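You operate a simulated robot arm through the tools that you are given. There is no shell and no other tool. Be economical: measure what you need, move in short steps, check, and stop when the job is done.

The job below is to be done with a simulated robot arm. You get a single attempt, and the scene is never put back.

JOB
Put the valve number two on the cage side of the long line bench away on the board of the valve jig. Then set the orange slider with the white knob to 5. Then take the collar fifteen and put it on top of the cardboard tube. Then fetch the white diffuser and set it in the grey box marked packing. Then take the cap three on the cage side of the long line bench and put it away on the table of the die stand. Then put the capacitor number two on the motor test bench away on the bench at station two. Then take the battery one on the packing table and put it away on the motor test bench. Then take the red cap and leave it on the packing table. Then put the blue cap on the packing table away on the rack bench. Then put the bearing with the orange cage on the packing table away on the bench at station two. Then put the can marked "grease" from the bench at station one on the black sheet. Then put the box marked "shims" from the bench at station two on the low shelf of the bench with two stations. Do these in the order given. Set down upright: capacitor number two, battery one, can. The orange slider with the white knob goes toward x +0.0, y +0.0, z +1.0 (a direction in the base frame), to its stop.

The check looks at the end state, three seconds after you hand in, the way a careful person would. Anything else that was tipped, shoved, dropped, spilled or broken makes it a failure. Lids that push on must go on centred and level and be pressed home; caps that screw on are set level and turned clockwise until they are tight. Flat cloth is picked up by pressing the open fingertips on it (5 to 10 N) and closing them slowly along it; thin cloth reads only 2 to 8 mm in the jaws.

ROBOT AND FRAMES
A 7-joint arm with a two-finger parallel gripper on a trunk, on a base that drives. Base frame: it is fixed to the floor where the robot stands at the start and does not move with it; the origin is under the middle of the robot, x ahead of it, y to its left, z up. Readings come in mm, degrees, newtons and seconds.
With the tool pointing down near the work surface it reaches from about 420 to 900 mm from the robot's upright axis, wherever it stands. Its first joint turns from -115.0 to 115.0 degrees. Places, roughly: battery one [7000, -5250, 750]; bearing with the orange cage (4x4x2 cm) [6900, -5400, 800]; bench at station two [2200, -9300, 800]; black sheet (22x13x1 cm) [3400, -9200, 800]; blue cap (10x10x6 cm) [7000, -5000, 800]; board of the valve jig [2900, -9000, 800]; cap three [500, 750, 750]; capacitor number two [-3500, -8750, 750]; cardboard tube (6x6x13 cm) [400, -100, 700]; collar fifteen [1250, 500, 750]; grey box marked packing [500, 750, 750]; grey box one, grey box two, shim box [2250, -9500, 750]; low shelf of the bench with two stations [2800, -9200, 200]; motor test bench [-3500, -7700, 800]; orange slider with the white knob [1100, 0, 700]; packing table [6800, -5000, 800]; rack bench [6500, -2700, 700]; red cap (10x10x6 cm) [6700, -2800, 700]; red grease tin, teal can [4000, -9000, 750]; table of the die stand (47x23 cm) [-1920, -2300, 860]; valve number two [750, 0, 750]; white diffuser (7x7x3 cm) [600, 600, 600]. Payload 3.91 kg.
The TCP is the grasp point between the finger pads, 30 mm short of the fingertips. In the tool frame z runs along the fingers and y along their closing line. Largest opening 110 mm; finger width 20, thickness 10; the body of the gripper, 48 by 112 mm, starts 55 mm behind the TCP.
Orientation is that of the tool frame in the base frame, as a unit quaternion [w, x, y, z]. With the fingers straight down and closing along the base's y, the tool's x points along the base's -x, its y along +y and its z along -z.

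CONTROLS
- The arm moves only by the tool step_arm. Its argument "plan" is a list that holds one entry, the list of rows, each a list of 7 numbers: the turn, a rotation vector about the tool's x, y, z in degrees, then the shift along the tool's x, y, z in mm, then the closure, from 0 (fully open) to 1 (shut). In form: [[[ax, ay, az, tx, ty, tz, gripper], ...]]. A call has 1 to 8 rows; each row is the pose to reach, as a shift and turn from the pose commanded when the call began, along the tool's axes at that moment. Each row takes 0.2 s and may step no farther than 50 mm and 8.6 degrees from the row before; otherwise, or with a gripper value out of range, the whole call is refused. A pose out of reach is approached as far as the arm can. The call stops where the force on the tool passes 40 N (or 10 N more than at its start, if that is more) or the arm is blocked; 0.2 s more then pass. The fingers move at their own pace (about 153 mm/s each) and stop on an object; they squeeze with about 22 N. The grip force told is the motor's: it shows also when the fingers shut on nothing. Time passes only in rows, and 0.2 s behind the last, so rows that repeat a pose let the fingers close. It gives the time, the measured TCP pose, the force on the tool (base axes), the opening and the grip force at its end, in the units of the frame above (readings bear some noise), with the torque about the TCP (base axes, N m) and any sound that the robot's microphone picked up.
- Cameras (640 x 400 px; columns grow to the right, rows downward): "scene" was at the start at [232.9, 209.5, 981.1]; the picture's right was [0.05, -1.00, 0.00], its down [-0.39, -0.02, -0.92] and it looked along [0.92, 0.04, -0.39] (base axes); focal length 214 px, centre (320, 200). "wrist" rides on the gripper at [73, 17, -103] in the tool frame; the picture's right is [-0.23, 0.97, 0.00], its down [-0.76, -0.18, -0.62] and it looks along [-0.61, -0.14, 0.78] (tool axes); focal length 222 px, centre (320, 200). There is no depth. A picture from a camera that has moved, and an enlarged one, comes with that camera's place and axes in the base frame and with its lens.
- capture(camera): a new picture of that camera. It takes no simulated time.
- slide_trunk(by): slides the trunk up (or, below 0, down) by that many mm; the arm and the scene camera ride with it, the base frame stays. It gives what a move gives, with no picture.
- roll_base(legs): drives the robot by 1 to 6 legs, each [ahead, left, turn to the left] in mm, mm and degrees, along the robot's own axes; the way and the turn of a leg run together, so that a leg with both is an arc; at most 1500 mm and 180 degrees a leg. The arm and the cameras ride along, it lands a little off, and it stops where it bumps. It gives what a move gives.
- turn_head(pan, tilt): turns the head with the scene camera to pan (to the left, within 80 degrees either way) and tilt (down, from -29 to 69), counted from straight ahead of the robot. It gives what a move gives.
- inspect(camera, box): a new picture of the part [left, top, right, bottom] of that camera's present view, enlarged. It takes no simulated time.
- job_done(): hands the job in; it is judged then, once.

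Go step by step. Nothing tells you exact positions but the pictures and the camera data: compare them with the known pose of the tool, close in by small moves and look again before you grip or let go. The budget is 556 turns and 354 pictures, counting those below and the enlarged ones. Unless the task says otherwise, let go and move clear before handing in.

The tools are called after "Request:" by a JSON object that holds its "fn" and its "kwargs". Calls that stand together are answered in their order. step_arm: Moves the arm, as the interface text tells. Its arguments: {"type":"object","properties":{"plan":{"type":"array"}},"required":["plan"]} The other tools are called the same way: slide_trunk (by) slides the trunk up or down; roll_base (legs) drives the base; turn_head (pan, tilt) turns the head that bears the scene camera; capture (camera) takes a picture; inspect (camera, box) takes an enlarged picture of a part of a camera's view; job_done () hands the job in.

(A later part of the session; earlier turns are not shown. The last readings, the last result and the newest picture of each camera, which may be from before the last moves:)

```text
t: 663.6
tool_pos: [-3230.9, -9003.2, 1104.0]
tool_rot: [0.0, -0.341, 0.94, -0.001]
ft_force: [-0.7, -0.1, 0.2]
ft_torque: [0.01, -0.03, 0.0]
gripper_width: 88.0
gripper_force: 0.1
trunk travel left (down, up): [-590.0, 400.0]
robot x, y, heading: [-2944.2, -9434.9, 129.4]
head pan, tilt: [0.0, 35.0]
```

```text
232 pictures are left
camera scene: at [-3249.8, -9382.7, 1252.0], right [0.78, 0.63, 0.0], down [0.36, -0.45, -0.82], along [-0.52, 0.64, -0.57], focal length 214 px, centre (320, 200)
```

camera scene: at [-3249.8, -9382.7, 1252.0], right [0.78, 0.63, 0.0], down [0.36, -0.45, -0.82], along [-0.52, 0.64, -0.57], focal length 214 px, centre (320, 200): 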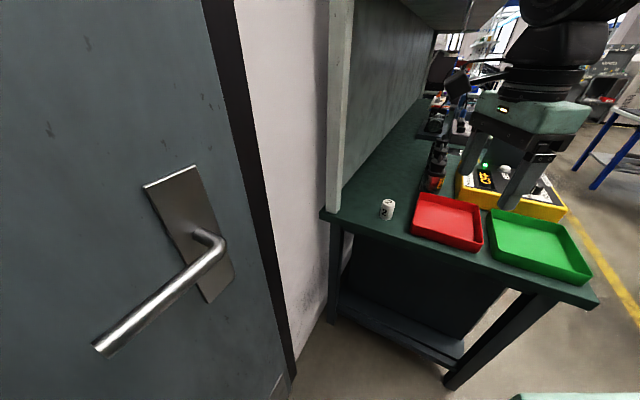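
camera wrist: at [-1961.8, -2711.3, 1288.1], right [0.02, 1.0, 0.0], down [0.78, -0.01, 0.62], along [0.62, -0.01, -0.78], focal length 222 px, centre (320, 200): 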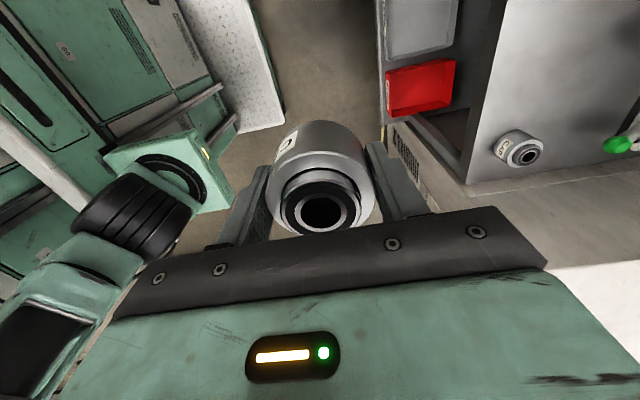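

Capacitor at about (-3424, -8818), bench top ~803. Move above it.

Request:
{"fn": "step_arm", "kwargs": {"plan": [[[0, 0, 0, 5, 44, 15, 0.2], [0, 0, 0, 10, 89, 30, 0.2], [0, 0, 0, 14, 133, 45, 0.2], [0, 0, 0, 19, 178, 60, 0.2], [0, 0, 0, 24, 222, 75, 0.2], [0, 0, 0, 29, 267, 90, 0.2], [0, 0, 0, 29, 267, 110, 0.2]]]}}

Request:
{"fn": "capture", "kwargs": {"camera": "wrist"}}

Request:
{"fn": "capture", "kwargs": {"camera": "scene"}}

```text
t: 665.2
tool_pos: [-3425.5, -8816.7, 993.7]
tool_rot: [0.0, -0.341, 0.94, 0.0]
ft_force: [-0.6, -0.6, 1.1]
ft_torque: [-0.01, 0.0, 0.0]
gripper_width: 88.1
gripper_force: 0.1
trunk travel left (down, up): [-590.0, 400.0]
robot x, y, heading: [-2943.5, -9432.4, 129.0]
head pan, tilt: [0.0, 35.0]
```

```text
231 pictures are left
camera wrist: at [-3491.5, -8849.7, 1096.7], right [-0.45, 0.89, 0.0], down [0.7, 0.35, 0.62], along [0.56, 0.28, -0.78], focal length 222 px, centre (320, 200)
```

wrist: 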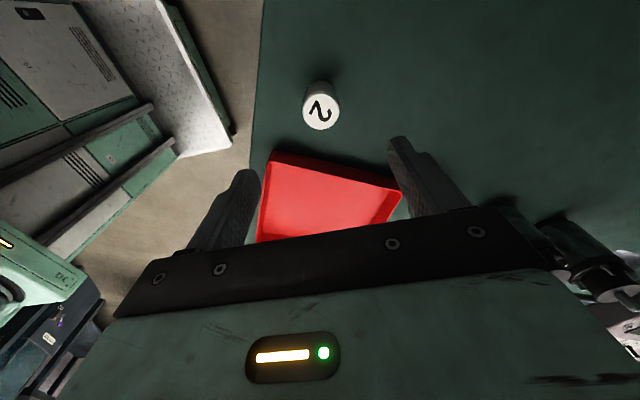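

```text
230 pictures are left
camera scene: at [-3249.6, -9382.8, 1252.0], right [0.78, 0.63, 0.0], down [0.36, -0.45, -0.82], along [-0.52, 0.64, -0.57], focal length 214 px, centre (320, 200)
```

scene: 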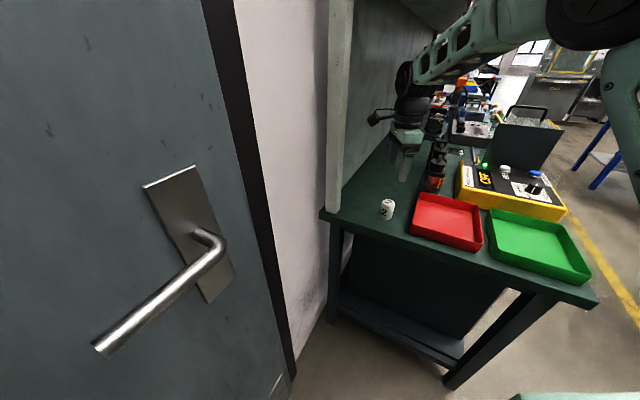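

Request:
{"fn": "step_arm", "kwargs": {"plan": [[[0, 0, 0, 2, 2, 45, 0.2], [0, 0, 0, 2, 2, 90, 0.2], [0, 0, 0, 2, 2, 130, 0.2], [0, 0, 0, 2, 2, 150, 0.2]]]}}

Request:
{"fn": "capture", "kwargs": {"camera": "wrist"}}

Request:
{"fn": "inspect", "kwargs": {"camera": "scene", "box": [340, 100, 480, 250]}}

```text
t: 666.2
tool_pos: [-3425.4, -8815.2, 844.1]
tool_rot: [0.0, -0.341, 0.94, 0.0]
ft_force: [-0.1, -0.6, -0.1]
ft_torque: [-0.02, 0.01, 0.0]
gripper_width: 88.0
gripper_force: 0.2
trunk travel left (down, up): [-590.0, 400.0]
robot x, y, heading: [-2941.7, -9433.1, 128.8]
head pan, tilt: [0.0, 35.0]
```

```text
229 pictures are left
camera wrist: at [-3491.6, -8848.0, 946.9], right [-0.45, 0.89, 0.0], down [0.7, 0.35, 0.62], along [0.56, 0.28, -0.78], focal length 222 px, centre (320, 200)
```

wrist: 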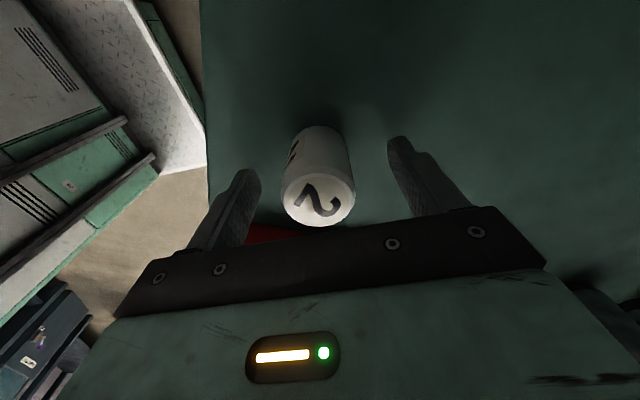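

```text
2.67 times, centred on (410, 175) of scene
camera zoom: at [-3249.7, -9382.7, 1252.0], right [0.78, 0.63, 0.0], down [0.36, -0.45, -0.82], along [-0.52, 0.64, -0.57], focal length 572 px, centre (80, 267)
```

zoom: 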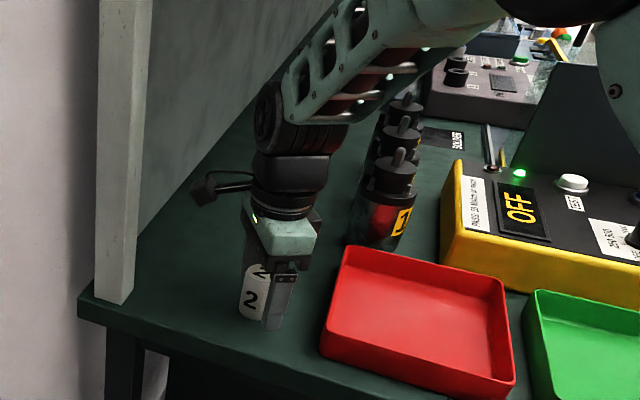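

Request:
{"fn": "step_arm", "kwargs": {"plan": [[[0, 0, 0, 4, 1, 0, 0.5], [0, 0, 0, 4, 1, 0, 1], [0, 0, 0, 4, 1, 0, 1], [0, 0, 0, 4, 1, -10, 1], [0, 0, 0, 4, 1, -50, 1], [0, 0, 0, 4, 1, -95, 1], [0, 0, 0, 4, 1, -140, 1]]]}}

Request:
{"fn": "capture", "kwargs": {"camera": "wrist"}}

```text
t: 667.8
tool_pos: [-3433.1, -8817.4, 986.3]
tool_rot: [0.0, -0.342, 0.94, -0.001]
ft_force: [0.2, -0.2, -1.2]
ft_torque: [-0.03, -0.06, -0.02]
gripper_width: 38.1
gripper_force: 21.8
trunk travel left (down, up): [-590.0, 400.0]
robot x, y, heading: [-2944.2, -9434.7, 128.8]
head pan, tilt: [0.0, 35.0]
```

```text
227 pictures are left
camera wrist: at [-3499.1, -8850.2, 1090.0], right [-0.45, 0.89, 0.0], down [0.7, 0.35, 0.62], along [0.56, 0.28, -0.78], focal length 222 px, centre (320, 200)
```

wrist: 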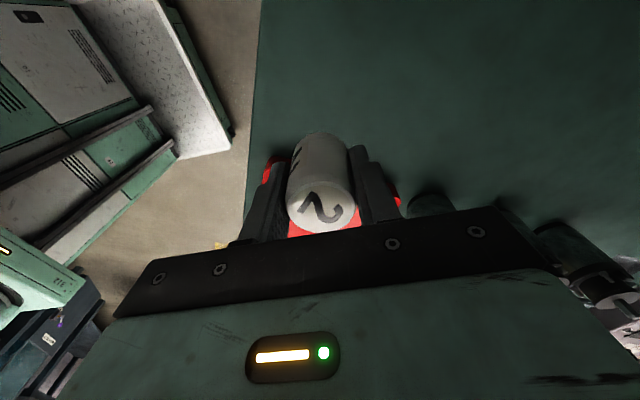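

Capacitor held. Retract and drive back out, then along the corridor to station two.

Request:
{"fn": "step_arm", "kwargs": {"plan": [[[0, 0, 0, 0, -40, -20, 1], [0, 0, 0, -5, -84, -40, 1], [0, 0, 0, -10, -128, -60, 1], [0, 0, 0, -15, -172, -80, 1], [0, 0, 0, -20, -216, -100, 1], [0, 0, 0, -29, -260, -118, 1]]]}}

Request:
{"fn": "roll_base", "kwargs": {"legs": [[-354, -718, 0], [0, 0, -115]]}}

Request:
{"fn": "turn_head", "kwargs": {"pan": 0, "tilt": 18}}

Request:
{"fn": "capture", "kwargs": {"camera": "scene"}}

```text
t: 669.2
tool_pos: [-3243.0, -8998.3, 1105.0]
tool_rot: [0.002, -0.341, 0.94, -0.001]
ft_force: [0.0, 0.5, -1.0]
ft_torque: [-0.01, -0.02, 0.03]
gripper_width: 38.2
gripper_force: 21.9
trunk travel left (down, up): [-590.0, 400.0]
robot x, y, heading: [-2944.8, -9435.3, 129.0]
head pan, tilt: [0.0, 35.0]
```

```text
t: 678.2
tool_pos: [-1646.7, -9193.2, 1106.3]
tool_rot: [0.0, 0.61, 0.793, 0.0]
ft_force: [1.3, 0.2, -0.8]
ft_torque: [0.04, 0.01, 0.01]
gripper_width: 37.8
gripper_force: 21.6
trunk travel left (down, up): [-590.0, 400.0]
robot x, y, heading: [-2166.7, -9279.1, 13.9]
head pan, tilt: [0.0, 35.0]
```

```text
t: 679.0
tool_pos: [-1646.2, -9194.6, 1105.4]
tool_rot: [0.0, 0.609, 0.793, 0.001]
ft_force: [0.0, -0.4, -1.0]
ft_torque: [-0.04, -0.03, 0.01]
gripper_width: 37.8
gripper_force: 22.2
trunk travel left (down, up): [-590.0, 400.0]
robot x, y, heading: [-2164.4, -9281.0, 13.8]
head pan, tilt: [0.0, 18.0]
```

```text
226 pictures are left
camera scene: at [-1990.1, -9026.3, 1279.0], right [0.24, -0.97, 0.0], down [-0.3, -0.07, -0.95], along [0.92, 0.23, -0.31], focal length 214 px, centre (320, 200)
```

scene: 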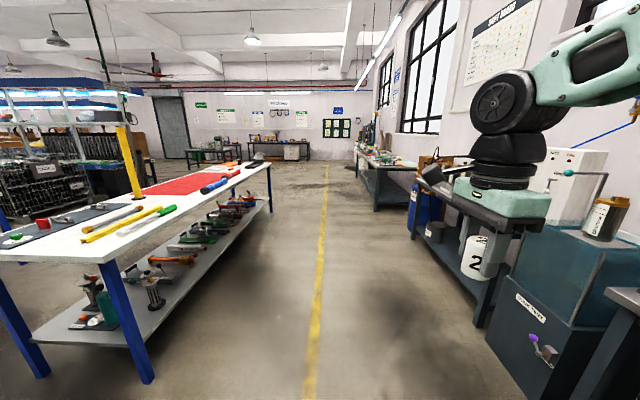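

Request:
{"fn": "roll_base", "kwargs": {"legs": [[1430, 0, 0], [1430, 0, 0], [1400, 0, 0]]}}

Request:
{"fn": "turn_head", "kwargs": {"pan": -60, "tilt": 28}}

Request:
{"fn": "capture", "kwargs": {"camera": "scene"}}

```text
t: 699.5
tool_pos: [2471.9, -8032.6, 1105.2]
tool_rot: [0.0, 0.589, 0.808, 0.001]
ft_force: [0.0, 0.4, -1.0]
ft_torque: [-0.01, 0.02, 0.03]
gripper_width: 38.1
gripper_force: 22.0
trunk travel left (down, up): [-590.0, 400.0]
robot x, y, heading: [1959.4, -8146.9, 17.0]
head pan, tilt: [0.0, 18.0]
```

```text
t: 700.8
tool_pos: [2471.5, -8033.1, 1105.5]
tool_rot: [0.0, 0.589, 0.808, 0.0]
ft_force: [0.8, -0.2, -0.3]
ft_torque: [-0.03, 0.05, 0.01]
gripper_width: 38.0
gripper_force: 22.0
trunk travel left (down, up): [-590.0, 400.0]
robot x, y, heading: [1955.8, -8148.6, 17.0]
head pan, tilt: [-60.0, 28.0]
```

```text
225 pictures are left
camera scene: at [2097.3, -7972.7, 1263.0], right [-0.68, -0.73, 0.0], down [-0.34, 0.32, -0.88], along [0.65, -0.6, -0.47], focal length 214 px, centre (320, 200)
```

scene: 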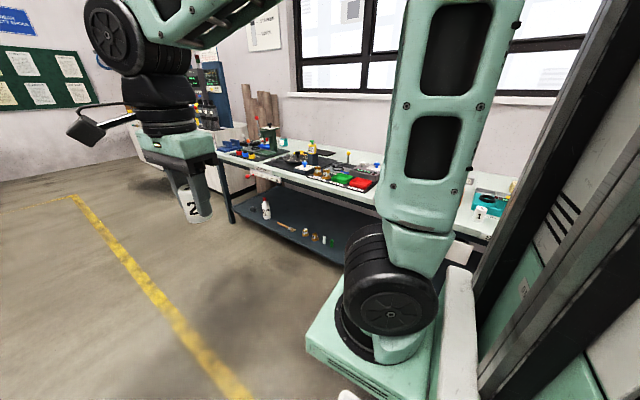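

Turn right to face the bench at station two.

Request:
{"fn": "roll_base", "kwargs": {"legs": [[0, 0, -95]]}}

Request:
{"fn": "turn_head", "kwargs": {"pan": 0, "tilt": 32}}

Request:
{"fn": "capture", "kwargs": {"camera": "scene"}}

```text
t: 705.3
tool_pos: [1998.1, -8674.3, 1105.1]
tool_rot: [0.0, 0.996, 0.086, 0.0]
ft_force: [-0.1, -0.9, -1.1]
ft_torque: [-0.01, -0.02, 0.03]
gripper_width: 38.1
gripper_force: 22.2
trunk travel left (down, up): [-590.0, 400.0]
robot x, y, heading: [1954.7, -8148.3, -81.0]
head pan, tilt: [-60.0, 28.0]
```

```text
t: 706.6
tool_pos: [1999.1, -8674.4, 1106.0]
tool_rot: [0.0, 0.996, 0.086, 0.0]
ft_force: [-0.2, 0.6, -1.5]
ft_torque: [0.01, -0.01, 0.01]
gripper_width: 38.0
gripper_force: 21.6
trunk travel left (down, up): [-590.0, 400.0]
robot x, y, heading: [1958.5, -8149.6, -80.9]
head pan, tilt: [0.0, 32.0]
```

```text
224 pictures are left
camera scene: at [2193.1, -8345.1, 1256.6], right [-0.99, -0.16, 0.0], down [-0.08, 0.52, -0.85], along [0.13, -0.84, -0.53], focal length 214 px, centre (320, 200)
```

scene: 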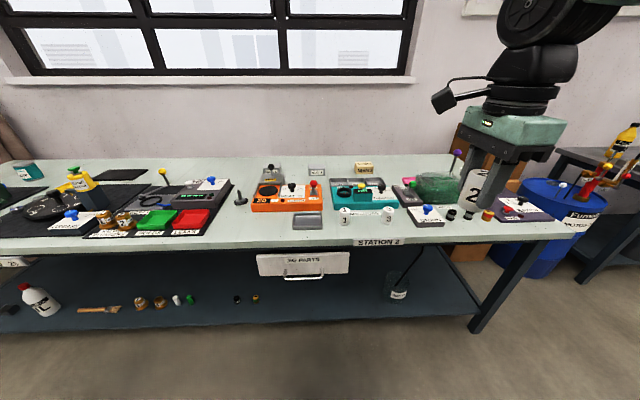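

Request:
{"fn": "inspect", "kwargs": {"camera": "scene", "box": [230, 150, 430, 250]}}

Request:
{"fn": "inspect", "kwargs": {"camera": "scene", "box": [370, 130, 590, 260]}}

```text
3.20 times, centred on (330, 200) of scene
camera zoom: at [2193.1, -8345.1, 1256.6], right [-0.99, -0.16, 0.0], down [-0.08, 0.52, -0.85], along [0.13, -0.84, -0.53], focal length 686 px, centre (288, 200)
```

zoom: 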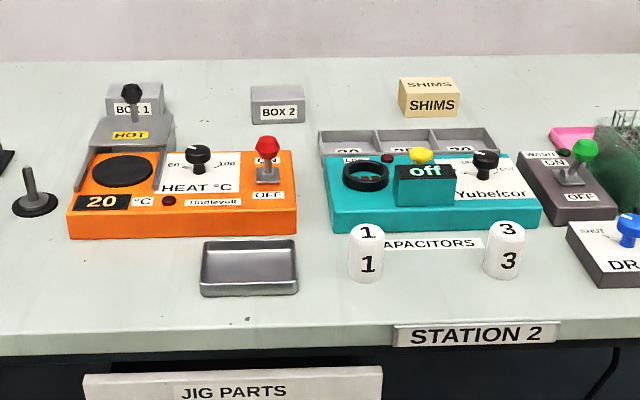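

```text
2.91 times, centred on (480, 195) of scene
camera zoom: at [2193.1, -8345.1, 1256.6], right [-0.99, -0.16, 0.0], down [-0.08, 0.52, -0.85], along [0.13, -0.84, -0.53], focal length 624 px, centre (-146, 214)
```

zoom: 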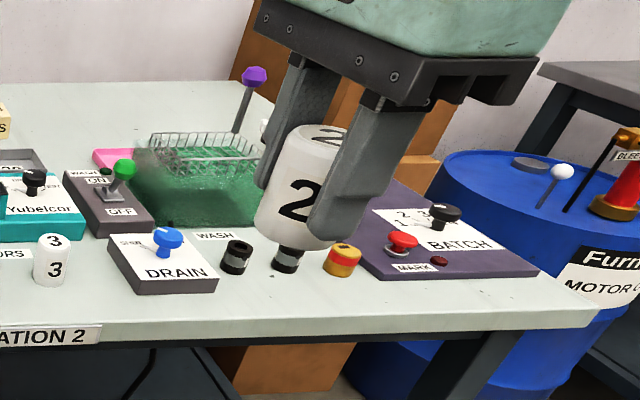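

Capacitors 1 and 3 stand by their label with a gap between; target (2118, -9014). Move closer.

Request:
{"fn": "roll_base", "kwargs": {"legs": [[250, 0, 0]]}}

Request:
{"fn": "turn_head", "kwargs": {"pan": -5, "tilt": 45}}

Request:
{"fn": "capture", "kwargs": {"camera": "scene"}}

```text
t: 708.4
tool_pos: [2033.8, -8920.4, 1105.6]
tool_rot: [0.0, 0.997, 0.083, -0.001]
ft_force: [0.9, 0.6, -1.7]
ft_torque: [-0.01, -0.03, 0.0]
gripper_width: 38.3
gripper_force: 21.6
trunk travel left (down, up): [-590.0, 400.0]
robot x, y, heading: [1992.6, -8394.8, -81.4]
head pan, tilt: [0.0, 32.0]
```

```text
t: 709.2
tool_pos: [2034.6, -8921.0, 1105.2]
tool_rot: [0.0, 0.997, 0.083, 0.0]
ft_force: [-0.4, -0.9, -1.3]
ft_torque: [0.02, -0.01, -0.02]
gripper_width: 38.1
gripper_force: 22.4
trunk travel left (down, up): [-590.0, 400.0]
robot x, y, heading: [1995.8, -8391.1, -81.0]
head pan, tilt: [-5.0, 45.0]
```

```text
221 pictures are left
camera scene: at [2222.4, -8584.7, 1237.2], right [-1.0, -0.07, 0.0], down [-0.05, 0.71, -0.71], along [0.05, -0.71, -0.71], focal length 214 px, centre (320, 200)
```

scene: 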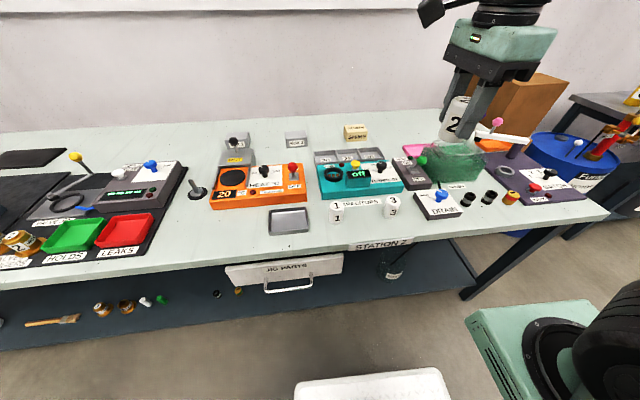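

Request:
{"fn": "step_arm", "kwargs": {"plan": [[[0, 0, 0, 22, 34, 25, 1], [0, 0, 0, 44, 68, 50, 1], [0, 0, 0, 67, 101, 75, 1], [0, 0, 0, 67, 101, 120, 1], [0, 0, 0, 67, 101, 165, 1], [0, 0, 0, 67, 101, 210, 1], [0, 0, 0, 67, 101, 250, 1], [0, 0, 0, 67, 101, 285, 1]]]}}

Request:
{"fn": "inspect", "kwargs": {"camera": "scene", "box": [290, 140, 450, 250]}}

Request:
{"fn": "capture", "kwargs": {"camera": "wrist"}}

```text
t: 711.0
tool_pos: [2114.2, -9010.6, 822.7]
tool_rot: [0.0, 0.997, 0.083, 0.0]
ft_force: [0.3, 0.0, 0.1]
ft_torque: [0.0, -0.01, 0.02]
gripper_width: 38.3
gripper_force: 22.5
trunk travel left (down, up): [-590.0, 400.0]
robot x, y, heading: [1991.9, -8394.8, -81.3]
head pan, tilt: [-5.0, 45.0]
```

```text
3.64 times, centred on (370, 195) of scene
camera zoom: at [2222.3, -8584.5, 1237.3], right [-1.0, -0.06, 0.0], down [-0.05, 0.71, -0.71], along [0.05, -0.71, -0.71], focal length 780 px, centre (138, 218)
```

zoom: 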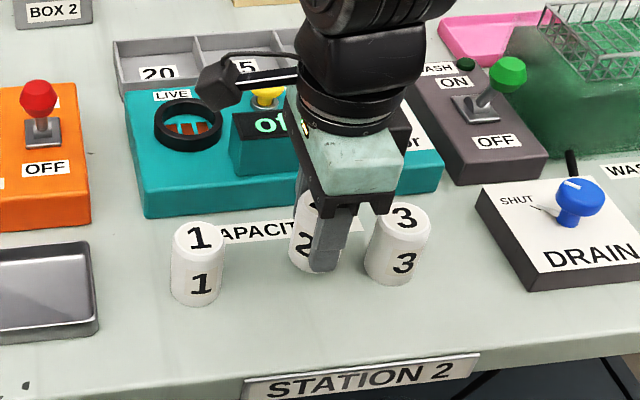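

```text
219 pictures are left
camera wrist: at [2189.3, -9014.6, 925.2], right [-0.06, -1.0, 0.0], down [-0.78, 0.05, 0.62], along [-0.62, 0.04, -0.78], focal length 222 px, centre (320, 200)
```

wrist: 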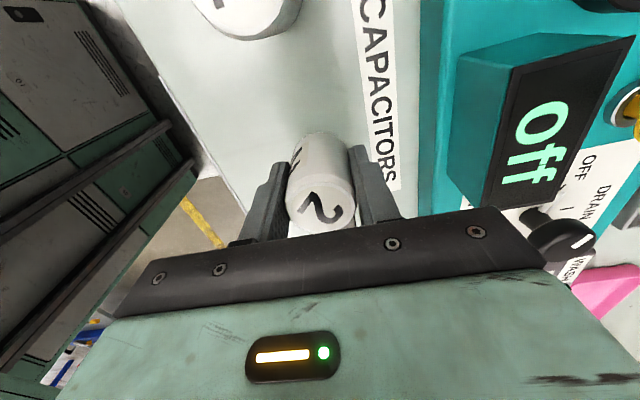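

When lowered it'll sit midway between 1 and 3. Lower to contact.

Request:
{"fn": "step_arm", "kwargs": {"plan": [[[0, 0, 0, 0, 0, 15, 1], [0, 0, 0, 0, 0, 24, 1], [0, 0, 0, 0, 0, 28, 1], [0, 0, 0, 0, 0, 31, 1]]]}}

```text
t: 711.8
tool_pos: [2118.3, -9009.1, 797.2]
tool_rot: [0.001, 0.997, 0.083, 0.001]
ft_force: [-3.3, 7.0, 25.2]
ft_torque: [0.36, 0.2, 0.0]
gripper_width: 38.2
gripper_force: 22.0
trunk travel left (down, up): [-590.0, 400.0]
robot x, y, heading: [1994.9, -8393.8, -81.2]
head pan, tilt: [-5.0, 45.0]
stopped in row 4: the force on the tool passed its limit (the readings are from after the stop); the commanded pose is now the measured one
```

Firm contact. Release and rise.

Request:
{"fn": "step_arm", "kwargs": {"plan": [[[0, 0, 0, 0, 0, -1, 0.6], [0, 0, 0, 0, 0, -1, 0.5], [0, 0, 0, 0, 0, -1, 0.5], [0, 0, 0, 0, 0, -30, 0.5], [0, 0, 0, 0, 0, -75, 0.5], [0, 0, 0, 0, 0, -120, 0.5], [0, 0, 0, 0, 0, -165, 0.5], [0, 0, 0, 0, 0, -210, 0.5]]]}}

Request:
{"fn": "inspect", "kwargs": {"camera": "scene", "box": [290, 140, 450, 250]}}

```text
t: 713.6
tool_pos: [2116.7, -9008.0, 1005.0]
tool_rot: [0.001, 0.997, 0.083, 0.002]
ft_force: [0.5, 0.0, -0.3]
ft_torque: [0.04, -0.02, -0.02]
gripper_width: 55.0
gripper_force: 0.1
trunk travel left (down, up): [-590.0, 400.0]
robot x, y, heading: [1993.1, -8393.9, -81.4]
head pan, tilt: [-5.0, 45.0]
```

```text
3.64 times, centred on (370, 195) of scene
camera zoom: at [2222.5, -8584.9, 1237.0], right [-1.0, -0.06, 0.0], down [-0.05, 0.71, -0.71], along [0.05, -0.71, -0.71], focal length 780 px, centre (138, 218)
```

zoom: 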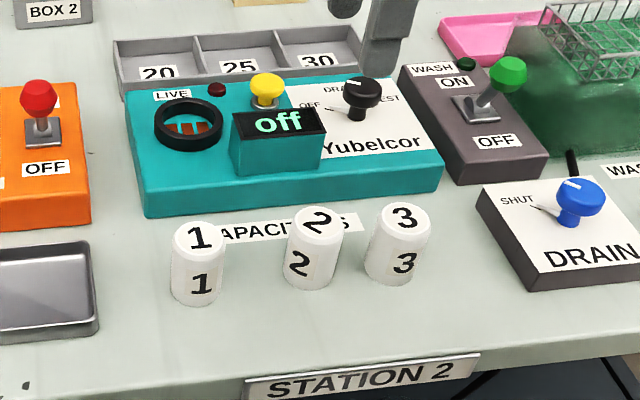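

Capacitor 2 is upright with the others. Next, battery one on the packing table: back out and head there.

Request:
{"fn": "step_arm", "kwargs": {"plan": [[[0, 0, 0, 0, -40, -20, 0.5], [0, 0, 0, 0, -80, -40, 0.5], [0, 0, 0, 0, -120, -60, 0.5]]]}}

Request:
{"fn": "roll_base", "kwargs": {"legs": [[-450, 0, 0], [0, 0, 113]]}}

Request:
{"fn": "turn_head", "kwargs": {"pan": 0, "tilt": 15}}

Request:
{"fn": "capture", "kwargs": {"camera": "scene"}}

```text
t: 714.4
tool_pos: [2098.0, -8892.7, 1067.0]
tool_rot: [0.0, 0.997, 0.083, 0.0]
ft_force: [0.4, -0.7, -1.0]
ft_torque: [0.04, -0.01, 0.0]
gripper_width: 55.0
gripper_force: 0.1
trunk travel left (down, up): [-590.0, 400.0]
robot x, y, heading: [1997.1, -8396.1, -81.6]
head pan, tilt: [-5.0, 45.0]
```

```text
t: 721.9
tool_pos: [2343.9, -7657.0, 1067.4]
tool_rot: [-0.001, 0.481, 0.877, 0.001]
ft_force: [-0.5, -0.7, -0.2]
ft_torque: [0.0, 0.01, 0.01]
gripper_width: 55.0
gripper_force: 0.1
trunk travel left (down, up): [-590.0, 400.0]
robot x, y, heading: [1928.4, -7949.0, 31.9]
head pan, tilt: [-5.0, 45.0]
```

```text
t: 722.8
tool_pos: [2344.7, -7656.8, 1065.8]
tool_rot: [0.0, 0.48, 0.877, 0.001]
ft_force: [0.2, -0.1, 0.1]
ft_torque: [0.02, -0.01, -0.03]
gripper_width: 55.2
gripper_force: 0.1
trunk travel left (down, up): [-590.0, 400.0]
robot x, y, heading: [1927.2, -7950.0, 31.7]
head pan, tilt: [0.0, 15.0]
```

```text
217 pictures are left
camera scene: at [2017.4, -7648.7, 1283.9], right [0.53, -0.85, 0.0], down [-0.22, -0.14, -0.97], along [0.82, 0.51, -0.26], focal length 214 px, centre (320, 200)
```

scene: 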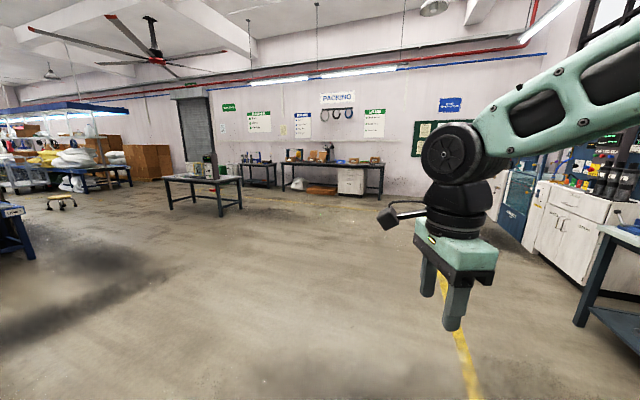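

Request:
{"fn": "roll_base", "kwargs": {"legs": [[0, 0, 3.4], [1450, 0, 0], [1450, 0, 0], [1400, 0, 0], [0, 0, -24]]}}

Request:
{"fn": "turn_head", "kwargs": {"pan": 0, "tilt": 25}}

Request:
{"fn": "capture", "kwargs": {"camera": "scene"}}

```text
t: 745.0
tool_pos: [5967.3, -5435.5, 1065.9]
tool_rot: [0.0, 0.644, 0.765, 0.001]
ft_force: [0.0, 0.1, 0.0]
ft_torque: [0.03, 0.0, 0.02]
gripper_width: 54.8
gripper_force: 0.0
trunk travel left (down, up): [-590.0, 400.0]
robot x, y, heading: [5469.1, -5542.3, 9.0]
head pan, tilt: [0.0, 15.0]
```

```text
t: 745.8
tool_pos: [5967.5, -5436.6, 1067.8]
tool_rot: [0.0, 0.644, 0.765, 0.002]
ft_force: [0.3, 0.7, -0.2]
ft_torque: [0.0, 0.01, 0.0]
gripper_width: 54.8
gripper_force: 0.1
trunk travel left (down, up): [-590.0, 400.0]
robot x, y, heading: [5469.6, -5544.1, 8.8]
head pan, tilt: [0.0, 25.0]
```

```text
216 pictures are left
camera scene: at [5667.8, -5302.8, 1267.8], right [0.16, -0.99, 0.0], down [-0.42, -0.07, -0.91], along [0.9, 0.14, -0.42], focal length 214 px, centre (320, 200)
```

scene: 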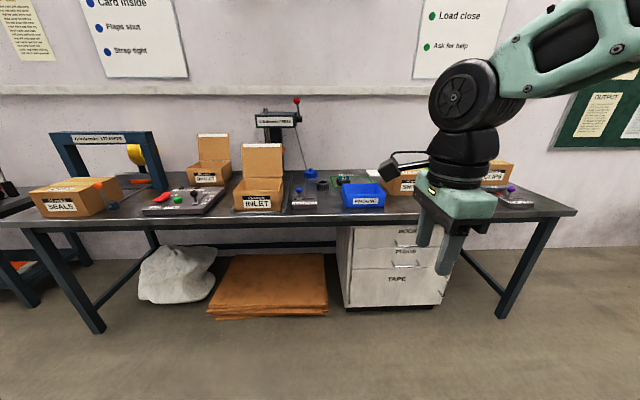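

Packing table in view. Zoom to find battery one, the orange-cage bearing and the blue cap.

Request:
{"fn": "inspect", "kwargs": {"camera": "scene", "box": [180, 120, 400, 240]}}

Request:
{"fn": "inspect", "kwargs": {"camera": "scene", "box": [360, 120, 580, 240]}}

Request:
{"fn": "inspect", "kwargs": {"camera": "scene", "box": [0, 110, 220, 240]}}

```text
2.91 times, centred on (290, 180) of scene
camera zoom: at [5667.8, -5302.8, 1267.8], right [0.16, -0.99, 0.0], down [-0.42, -0.07, -0.91], along [0.9, 0.14, -0.42], focal length 624 px, centre (407, 258)
```

zoom: 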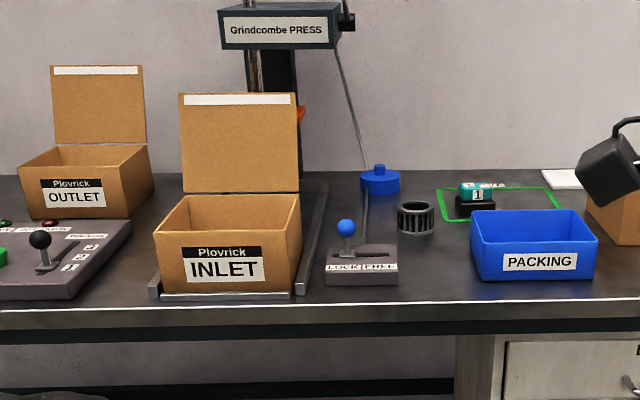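

```text
2.91 times, centred on (470, 180) of scene
camera zoom: at [5667.8, -5302.8, 1267.8], right [0.16, -0.99, 0.0], down [-0.42, -0.07, -0.91], along [0.9, 0.14, -0.42], focal length 624 px, centre (-116, 258)
```

zoom: 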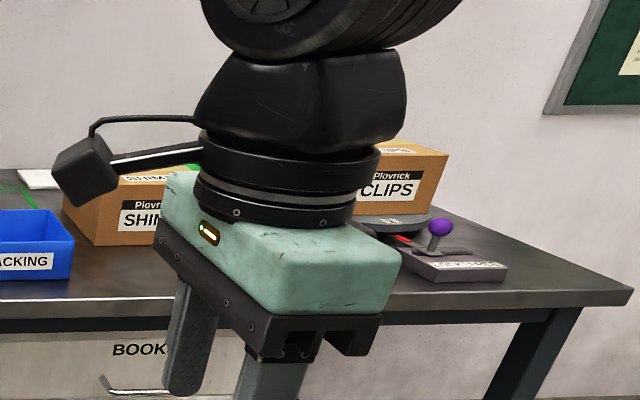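

```text
2.91 times, centred on (110, 175) of scene
camera zoom: at [5667.8, -5302.8, 1267.8], right [0.16, -0.99, 0.0], down [-0.42, -0.07, -0.91], along [0.9, 0.14, -0.42], focal length 624 px, centre (931, 273)
```

zoom: 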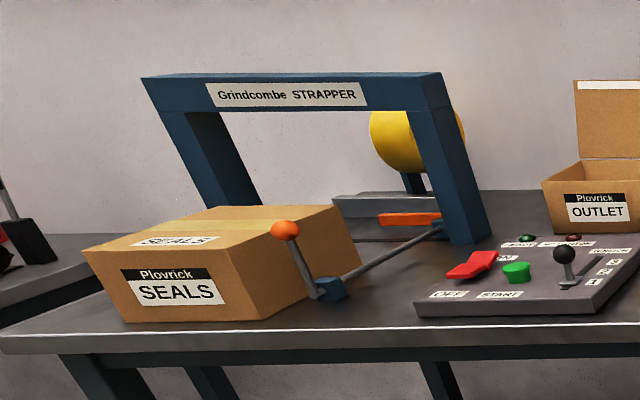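

Battery one (teal, "1") is behind the blue bin near (7040, -5250); the blue cap is left of it. Approach the table.

Request:
{"fn": "roll_base", "kwargs": {"legs": [[0, 0, 3], [600, 100, 0]]}}

Request:
{"fn": "turn_head", "kwargs": {"pan": -10, "tilt": 35}}

Request:
{"fn": "capture", "kwargs": {"camera": "scene"}}

Request:
{"fn": "capture", "kwargs": {"camera": "wrist"}}

```text
t: 749.6
tool_pos: [6527.9, -5187.4, 1066.3]
tool_rot: [0.0, 0.624, 0.781, 0.001]
ft_force: [-0.1, 0.1, 0.6]
ft_torque: [0.02, -0.01, 0.01]
gripper_width: 55.1
gripper_force: 0.0
trunk travel left (down, up): [-590.0, 400.0]
robot x, y, heading: [6035.1, -5317.0, 11.9]
head pan, tilt: [0.0, 25.0]
```

```text
t: 750.3
tool_pos: [6528.7, -5187.3, 1067.9]
tool_rot: [-0.001, 0.624, 0.781, 0.001]
ft_force: [0.3, 0.8, -0.4]
ft_torque: [-0.02, -0.01, 0.0]
gripper_width: 55.1
gripper_force: 0.0
trunk travel left (down, up): [-590.0, 400.0]
robot x, y, heading: [6036.0, -5317.0, 12.1]
head pan, tilt: [-10.0, 35.0]
```

```text
212 pictures are left
camera scene: at [6219.0, -5084.8, 1252.0], right [0.03, -1.0, 0.0], down [-0.57, -0.02, -0.82], along [0.82, 0.03, -0.57], focal length 214 px, centre (320, 200)
```

scene: 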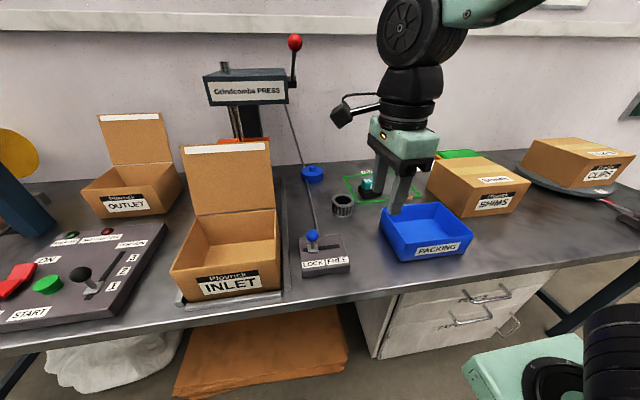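

```text
211 pictures are left
camera wrist: at [6528.3, -5112.0, 1170.5], right [1.0, -0.01, 0.0], down [-0.01, -0.78, 0.62], along [0.0, -0.62, -0.78], focal length 222 px, centre (320, 200)
```

wrist: 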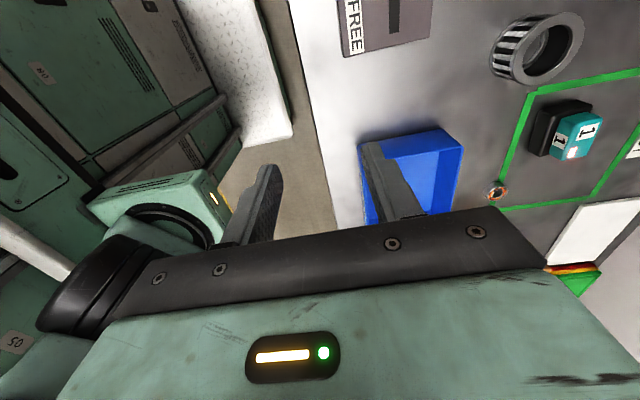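

Request:
{"fn": "inspect", "kwargs": {"camera": "wrist", "box": [460, 60, 640, 220]}}

Request:
{"fn": "inspect", "kwargs": {"camera": "scene", "box": [290, 140, 450, 250]}}

```text
2.50 times, centred on (550, 140) of wrist
camera zoom: at [6528.3, -5112.0, 1170.5], right [1.0, -0.01, 0.0], down [-0.01, -0.78, 0.62], along [0.0, -0.62, -0.78], focal length 555 px, centre (-255, 350)
```

zoom: 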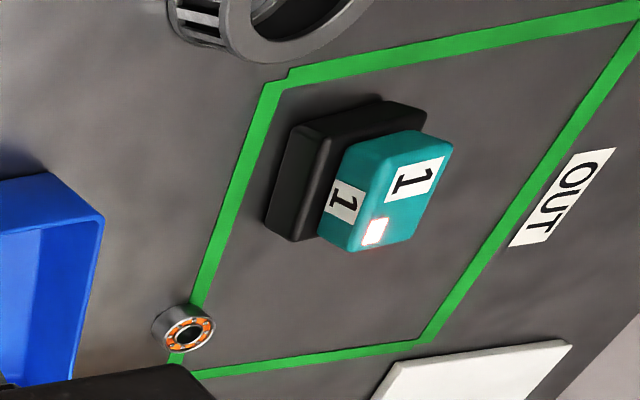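

```text
3.64 times, centred on (370, 195) of scene
camera zoom: at [6219.0, -5084.8, 1252.0], right [0.03, -1.0, 0.0], down [-0.57, -0.02, -0.82], along [0.82, 0.03, -0.57], focal length 780 px, centre (138, 218)
```

zoom: 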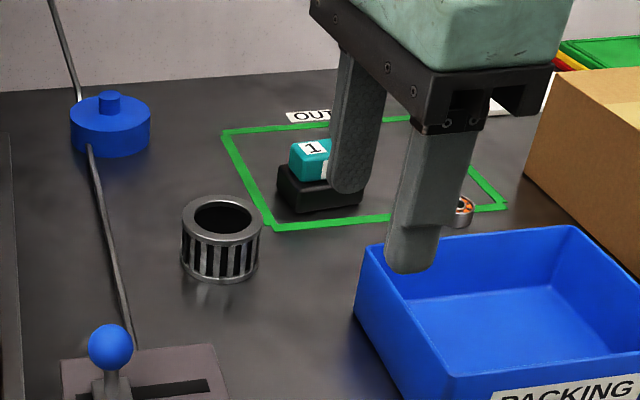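

Battery one is a teal-and-black pack near (6975, -5255), the orange-cage bearing at (6946, -5421), table z≈748. Move closer and bring the gripper above the battery for a better look.

Request:
{"fn": "roll_base", "kwargs": {"legs": [[130, 0, 0]]}}

Request:
{"fn": "step_arm", "kwargs": {"plan": [[[0, 0, 0, -20, 44, 0, 0], [0, 0, 0, -40, 88, 0, 0], [0, 0, 0, -60, 132, 0, 0], [0, 0, 0, -80, 176, 0, 0], [0, 0, 0, -100, 220, 0, 0]]]}}

Request:
{"fn": "capture", "kwargs": {"camera": "wrist"}}

Request:
{"fn": "capture", "kwargs": {"camera": "scene"}}

```text
t: 751.6
tool_pos: [6659.7, -5159.7, 1066.9]
tool_rot: [0.0, 0.625, 0.781, 0.001]
ft_force: [0.9, -0.1, 0.1]
ft_torque: [-0.03, 0.01, -0.01]
gripper_width: 55.0
gripper_force: 0.1
trunk travel left (down, up): [-590.0, 400.0]
robot x, y, heading: [6164.3, -5288.8, 12.1]
head pan, tilt: [-10.0, 35.0]
```

```text
t: 752.8
tool_pos: [6895.7, -5209.2, 1069.0]
tool_rot: [0.0, 0.624, 0.782, 0.002]
ft_force: [-0.6, 0.4, 0.6]
ft_torque: [0.0, -0.07, 0.02]
gripper_width: 110.0
gripper_force: 0.1
trunk travel left (down, up): [-590.0, 400.0]
robot x, y, heading: [6170.7, -5289.5, 11.9]
head pan, tilt: [-10.0, 35.0]
```

```text
208 pictures are left
camera wrist: at [6896.2, -5134.6, 1172.8], right [1.0, -0.01, 0.0], down [-0.01, -0.78, 0.62], along [0.0, -0.62, -0.78], focal length 222 px, centre (320, 200)
```

wrist: 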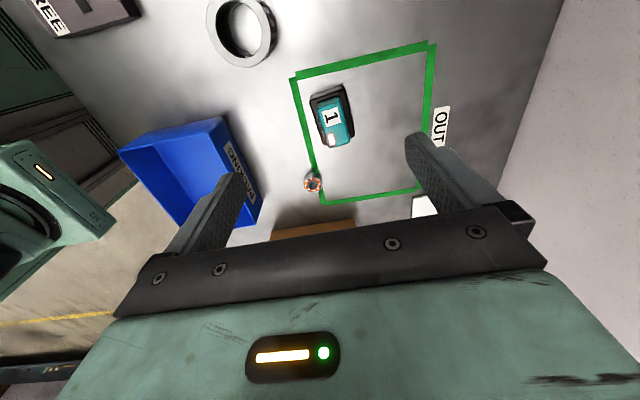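

```text
207 pictures are left
camera scene: at [6350.6, -5057.4, 1252.1], right [0.03, -1.0, 0.0], down [-0.57, -0.02, -0.82], along [0.82, 0.03, -0.57], focal length 214 px, centre (320, 200)
```

scene: 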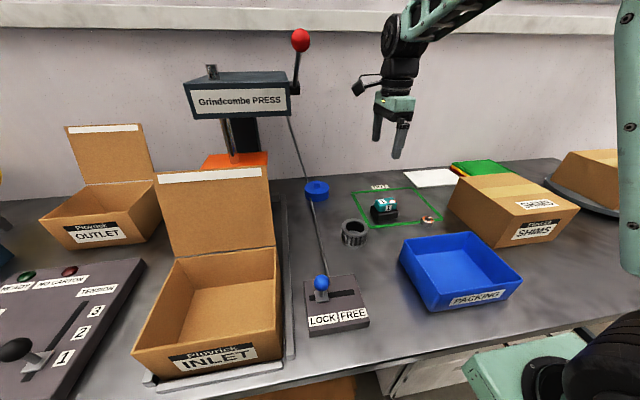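

Request:
{"fn": "inspect", "kwargs": {"camera": "wrist", "box": [280, 60, 400, 200]}}

Request:
{"fn": "inspect", "kwargs": {"camera": "scene", "box": [290, 170, 460, 250]}}

```text
2.86 times, centred on (340, 130) of wrist
camera zoom: at [6896.2, -5134.6, 1172.8], right [1.0, -0.01, 0.0], down [-0.01, -0.78, 0.62], along [0.0, -0.62, -0.78], focal length 635 px, centre (263, 400)
```

zoom: 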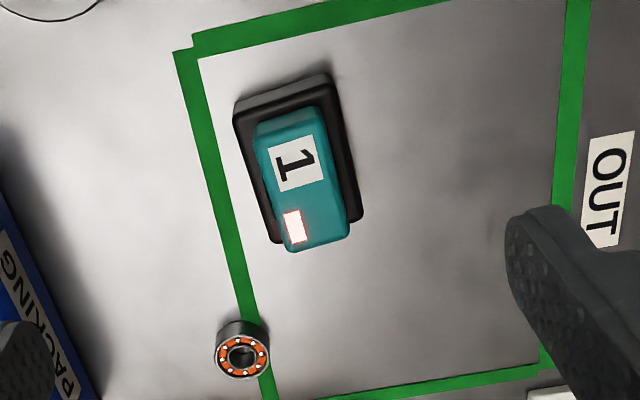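

```text
3.76 times, centred on (375, 210) of scene
camera zoom: at [6350.6, -5057.4, 1252.1], right [0.03, -1.0, 0.0], down [-0.57, -0.02, -0.82], along [0.82, 0.03, -0.57], focal length 807 px, centre (113, 162)
```

zoom: 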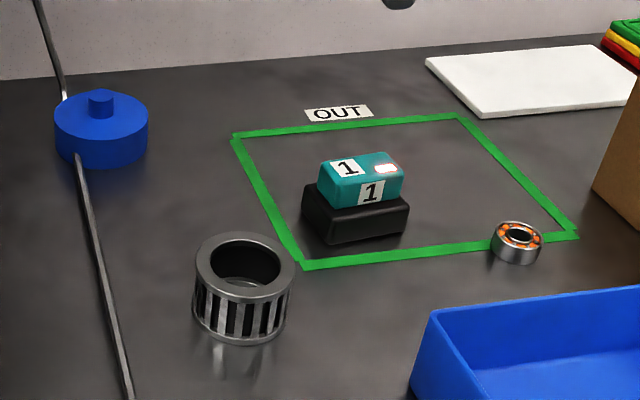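

Better triangulation: table z≈798, battery centre about (6918, -5248), base ~54 mm wide across. Lower above it and look again.

Request:
{"fn": "step_arm", "kwargs": {"plan": [[[0, 0, 0, -21, 7, 0, 0], [0, 0, 0, -42, 13, 0, 0], [0, 0, 0, -42, 13, 45, 0], [0, 0, 0, -42, 13, 90, 0], [0, 0, 0, -42, 13, 130, 0], [0, 0, 0, -42, 13, 160, 0]]]}}

Request:
{"fn": "capture", "kwargs": {"camera": "wrist"}}

Request:
{"fn": "inspect", "kwargs": {"camera": "scene", "box": [290, 130, 460, 250]}}

```text
t: 754.2
tool_pos: [6917.8, -5244.9, 905.5]
tool_rot: [0.001, 0.624, 0.781, 0.002]
ft_force: [-0.6, 0.3, 0.4]
ft_torque: [-0.01, 0.0, -0.01]
gripper_width: 110.3
gripper_force: 0.1
trunk travel left (down, up): [-590.0, 400.0]
robot x, y, heading: [6169.0, -5290.1, 11.8]
head pan, tilt: [-10.0, 35.0]
```

```text
204 pictures are left
camera wrist: at [6919.1, -5170.3, 1009.1], right [1.0, -0.01, 0.0], down [-0.01, -0.78, 0.62], along [0.0, -0.62, -0.78], focal length 222 px, centre (320, 200)
```

wrist: 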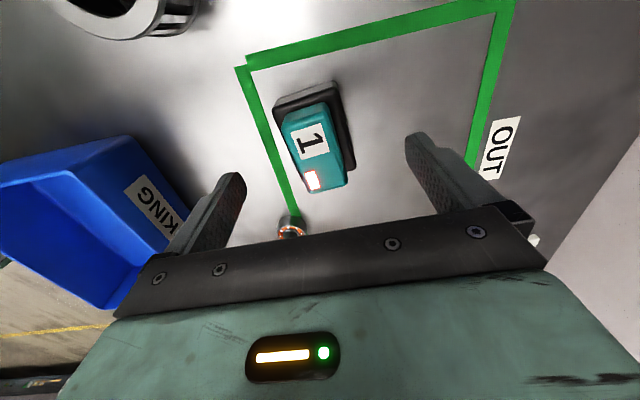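

```text
3.33 times, centred on (375, 190) of scene
camera zoom: at [6350.9, -5057.5, 1252.1], right [0.03, -1.0, 0.0], down [-0.57, -0.02, -0.82], along [0.82, 0.03, -0.57], focal length 715 px, centre (137, 233)
```

zoom: 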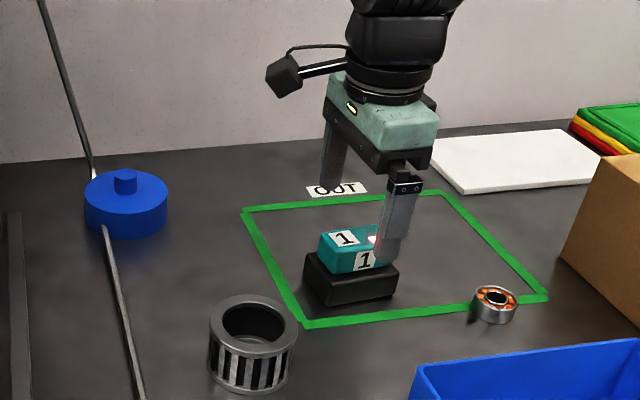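

Request:
{"fn": "step_arm", "kwargs": {"plan": [[[0, 0, 0, 1, 0, 35, 0], [0, 0, 0, 1, 0, 60, 0], [0, 0, 0, 1, 0, 70, 0]]]}}

Request:
{"fn": "capture", "kwargs": {"camera": "wrist"}}

Request:
{"fn": "inspect", "kwargs": {"camera": "scene", "box": [330, 170, 430, 240]}}

```text
t: 755.0
tool_pos: [6918.6, -5245.6, 835.4]
tool_rot: [0.0, 0.624, 0.781, 0.001]
ft_force: [-0.5, -0.8, -1.0]
ft_torque: [0.02, -0.01, 0.0]
gripper_width: 109.9
gripper_force: 0.1
trunk travel left (down, up): [-590.0, 400.0]
robot x, y, heading: [6168.6, -5291.9, 12.1]
head pan, tilt: [-10.0, 35.0]
```

```text
202 pictures are left
camera wrist: at [6919.3, -5170.2, 939.6], right [1.0, -0.01, 0.0], down [-0.01, -0.78, 0.62], along [0.0, -0.62, -0.78], focal length 222 px, centre (320, 200)
```

wrist: 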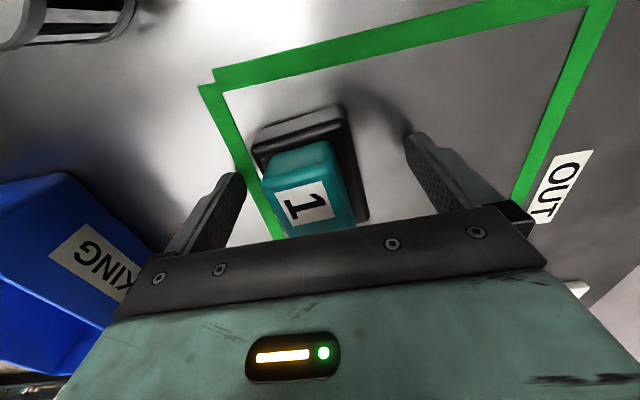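

```text
5.71 times, centred on (380, 205) of scene
camera zoom: at [6351.0, -5057.4, 1252.0], right [0.03, -1.0, 0.0], down [-0.57, -0.02, -0.82], along [0.82, 0.03, -0.57], focal length 1226 px, centre (-23, 171)
```

zoom: 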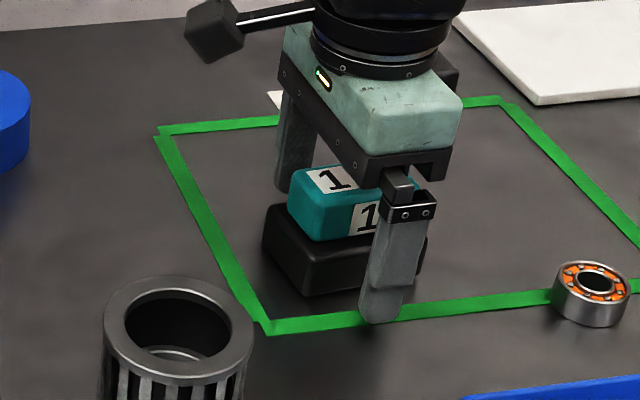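

Request:
{"fn": "step_arm", "kwargs": {"plan": [[[0, 0, 0, -5, 0, 3, 0.3], [0, 0, 0, -5, 0, 3, 1], [0, 0, 0, -5, 0, 3, 1], [0, 0, 0, -5, 0, 3, 1]]]}}

```text
t: 756.0
tool_pos: [6919.8, -5248.9, 832.9]
tool_rot: [-0.001, 0.624, 0.782, 0.001]
ft_force: [-0.5, 0.2, 0.5]
ft_torque: [0.1, 0.16, 0.03]
gripper_width: 56.1
gripper_force: 22.1
trunk travel left (down, up): [-590.0, 400.0]
robot x, y, heading: [6162.2, -5291.3, 12.0]
head pan, tilt: [-10.0, 35.0]
```

Gripped at 56 mm. Lift and check.

Request:
{"fn": "step_arm", "kwargs": {"plan": [[[0, 0, 0, 0, 0, -15, 1], [0, 0, 0, 0, 0, -50, 1], [0, 0, 0, 0, 0, -95, 1], [0, 0, 0, 0, 0, -140, 1], [0, 0, 0, 0, 0, -185, 1], [0, 0, 0, 0, 0, -230, 1], [0, 0, 0, 0, 0, -260, 1]]]}}

Request:
{"fn": "capture", "kwargs": {"camera": "wrist"}}

```text
t: 757.6
tool_pos: [6918.9, -5252.7, 1092.8]
tool_rot: [-0.001, 0.625, 0.781, 0.001]
ft_force: [-0.8, 0.4, -3.5]
ft_torque: [-0.04, 0.01, -0.01]
gripper_width: 55.7
gripper_force: 21.3
trunk travel left (down, up): [-590.0, 400.0]
robot x, y, heading: [6166.6, -5292.9, 11.9]
head pan, tilt: [-10.0, 35.0]
```

```text
200 pictures are left
camera wrist: at [6919.3, -5177.5, 1196.4], right [1.0, -0.01, 0.0], down [-0.01, -0.78, 0.62], along [0.0, -0.62, -0.78], focal length 222 px, centre (320, 200)
```

wrist: 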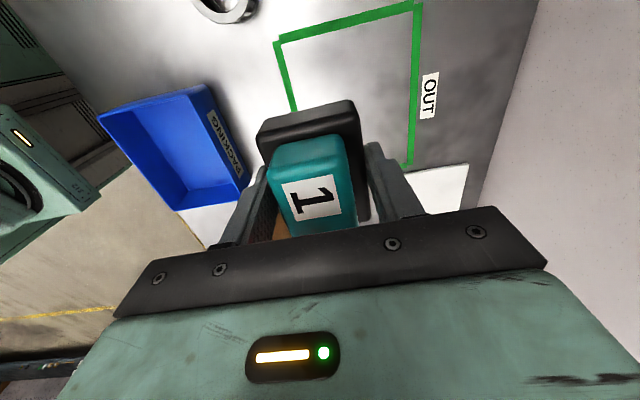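

Battery is held level. Retract, back out and drive west between the two blue tables to the motor test bench.

Request:
{"fn": "step_arm", "kwargs": {"plan": [[[0, 0, 0, 0, -45, 0, 1], [0, 0, 0, 0, -90, 0, 1], [0, 0, 0, 0, -135, 0, 1], [0, 0, 0, 0, -180, 0, 1], [0, 0, 0, 0, -220, 0, 1]]]}}

Request:
{"fn": "roll_base", "kwargs": {"legs": [[-400, 0, 0], [0, 0, 178.4], [1400, 0, 0], [1400, 0, 0]]}}

Request:
{"fn": "turn_head", "kwargs": {"pan": 0, "tilt": 15}}

Request:
{"fn": "capture", "kwargs": {"camera": "scene"}}

```text
t: 758.8
tool_pos: [6702.5, -5300.0, 1094.3]
tool_rot: [0.0, 0.625, 0.781, 0.0]
ft_force: [0.8, 1.1, -3.0]
ft_torque: [0.0, 0.05, -0.03]
gripper_width: 56.0
gripper_force: 22.1
trunk travel left (down, up): [-590.0, 400.0]
robot x, y, heading: [6170.8, -5292.2, 12.0]
head pan, tilt: [-10.0, 35.0]
```

```text
t: 781.6
tool_pos: [2471.7, -5664.5, 1093.8]
tool_rot: [0.001, 0.757, -0.654, 0.0]
ft_force: [0.2, 0.8, -3.1]
ft_torque: [0.0, 0.0, -0.03]
gripper_width: 55.9
gripper_force: 21.9
trunk travel left (down, up): [-590.0, 400.0]
robot x, y, heading: [3002.6, -5710.2, -172.7]
head pan, tilt: [-10.0, 35.0]
```

```text
t: 782.4
tool_pos: [2470.6, -5665.0, 1093.7]
tool_rot: [0.001, 0.757, -0.653, 0.0]
ft_force: [-0.4, 0.1, -3.4]
ft_torque: [-0.02, 0.0, -0.02]
gripper_width: 55.8
gripper_force: 22.2
trunk travel left (down, up): [-590.0, 400.0]
robot x, y, heading: [3003.9, -5713.2, -172.6]
head pan, tilt: [0.0, 15.0]
```

```text
199 pictures are left
camera scene: at [2795.3, -5948.3, 1283.9], right [-0.13, 0.99, 0.0], down [0.26, 0.03, -0.97], along [-0.96, -0.13, -0.26], focal length 214 px, centre (320, 200)
```

scene: 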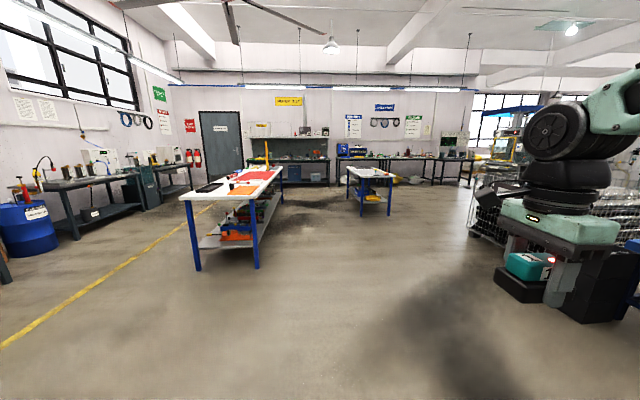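

Request:
{"fn": "roll_base", "kwargs": {"legs": [[0, 0, 4.8], [1400, 0, 0], [1400, 0, 0]]}}

```text
t: 796.4
tool_pos: [-262.9, -6331.4, 1093.4]
tool_rot: [0.002, 0.79, -0.614, 0.0]
ft_force: [-0.4, -0.3, -3.2]
ft_torque: [-0.01, 0.0, 0.04]
gripper_width: 55.9
gripper_force: 22.0
trunk travel left (down, up): [-590.0, 400.0]
robot x, y, heading: [269.7, -6325.4, -166.4]
head pan, tilt: [0.0, 15.0]
```

Request:
{"fn": "roll_base", "kwargs": {"legs": [[1380, 0, 0], [1380, 0, 0]]}}

Request:
{"fn": "turn_head", "kwargs": {"pan": 20, "tilt": 28}}

Request:
{"fn": "capture", "kwargs": {"camera": "scene"}}

```text
t: 809.7
tool_pos: [-2911.7, -6983.2, 1093.0]
tool_rot: [0.001, 0.792, -0.611, 0.001]
ft_force: [0.2, 0.9, -3.7]
ft_torque: [0.01, 0.02, 0.02]
gripper_width: 55.7
gripper_force: 22.0
trunk travel left (down, up): [-590.0, 400.0]
robot x, y, heading: [-2373.8, -6975.5, -166.3]
head pan, tilt: [0.0, 15.0]
```

```text
t: 810.5
tool_pos: [-2911.7, -6983.6, 1093.4]
tool_rot: [0.001, 0.791, -0.611, 0.0]
ft_force: [-0.9, 0.2, -3.3]
ft_torque: [0.0, 0.0, -0.03]
gripper_width: 55.8
gripper_force: 22.1
trunk travel left (down, up): [-590.0, 400.0]
robot x, y, heading: [-2378.7, -6975.7, -166.2]
head pan, tilt: [20.0, 28.0]
```

```text
198 pictures are left
camera scene: at [-2544.3, -7259.2, 1263.0], right [-0.55, 0.83, 0.0], down [0.39, 0.26, -0.88], along [-0.73, -0.49, -0.47], focal length 214 px, centre (320, 200)
```

scene: 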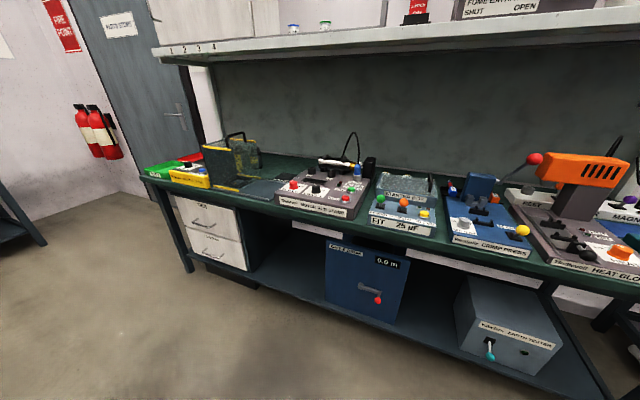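

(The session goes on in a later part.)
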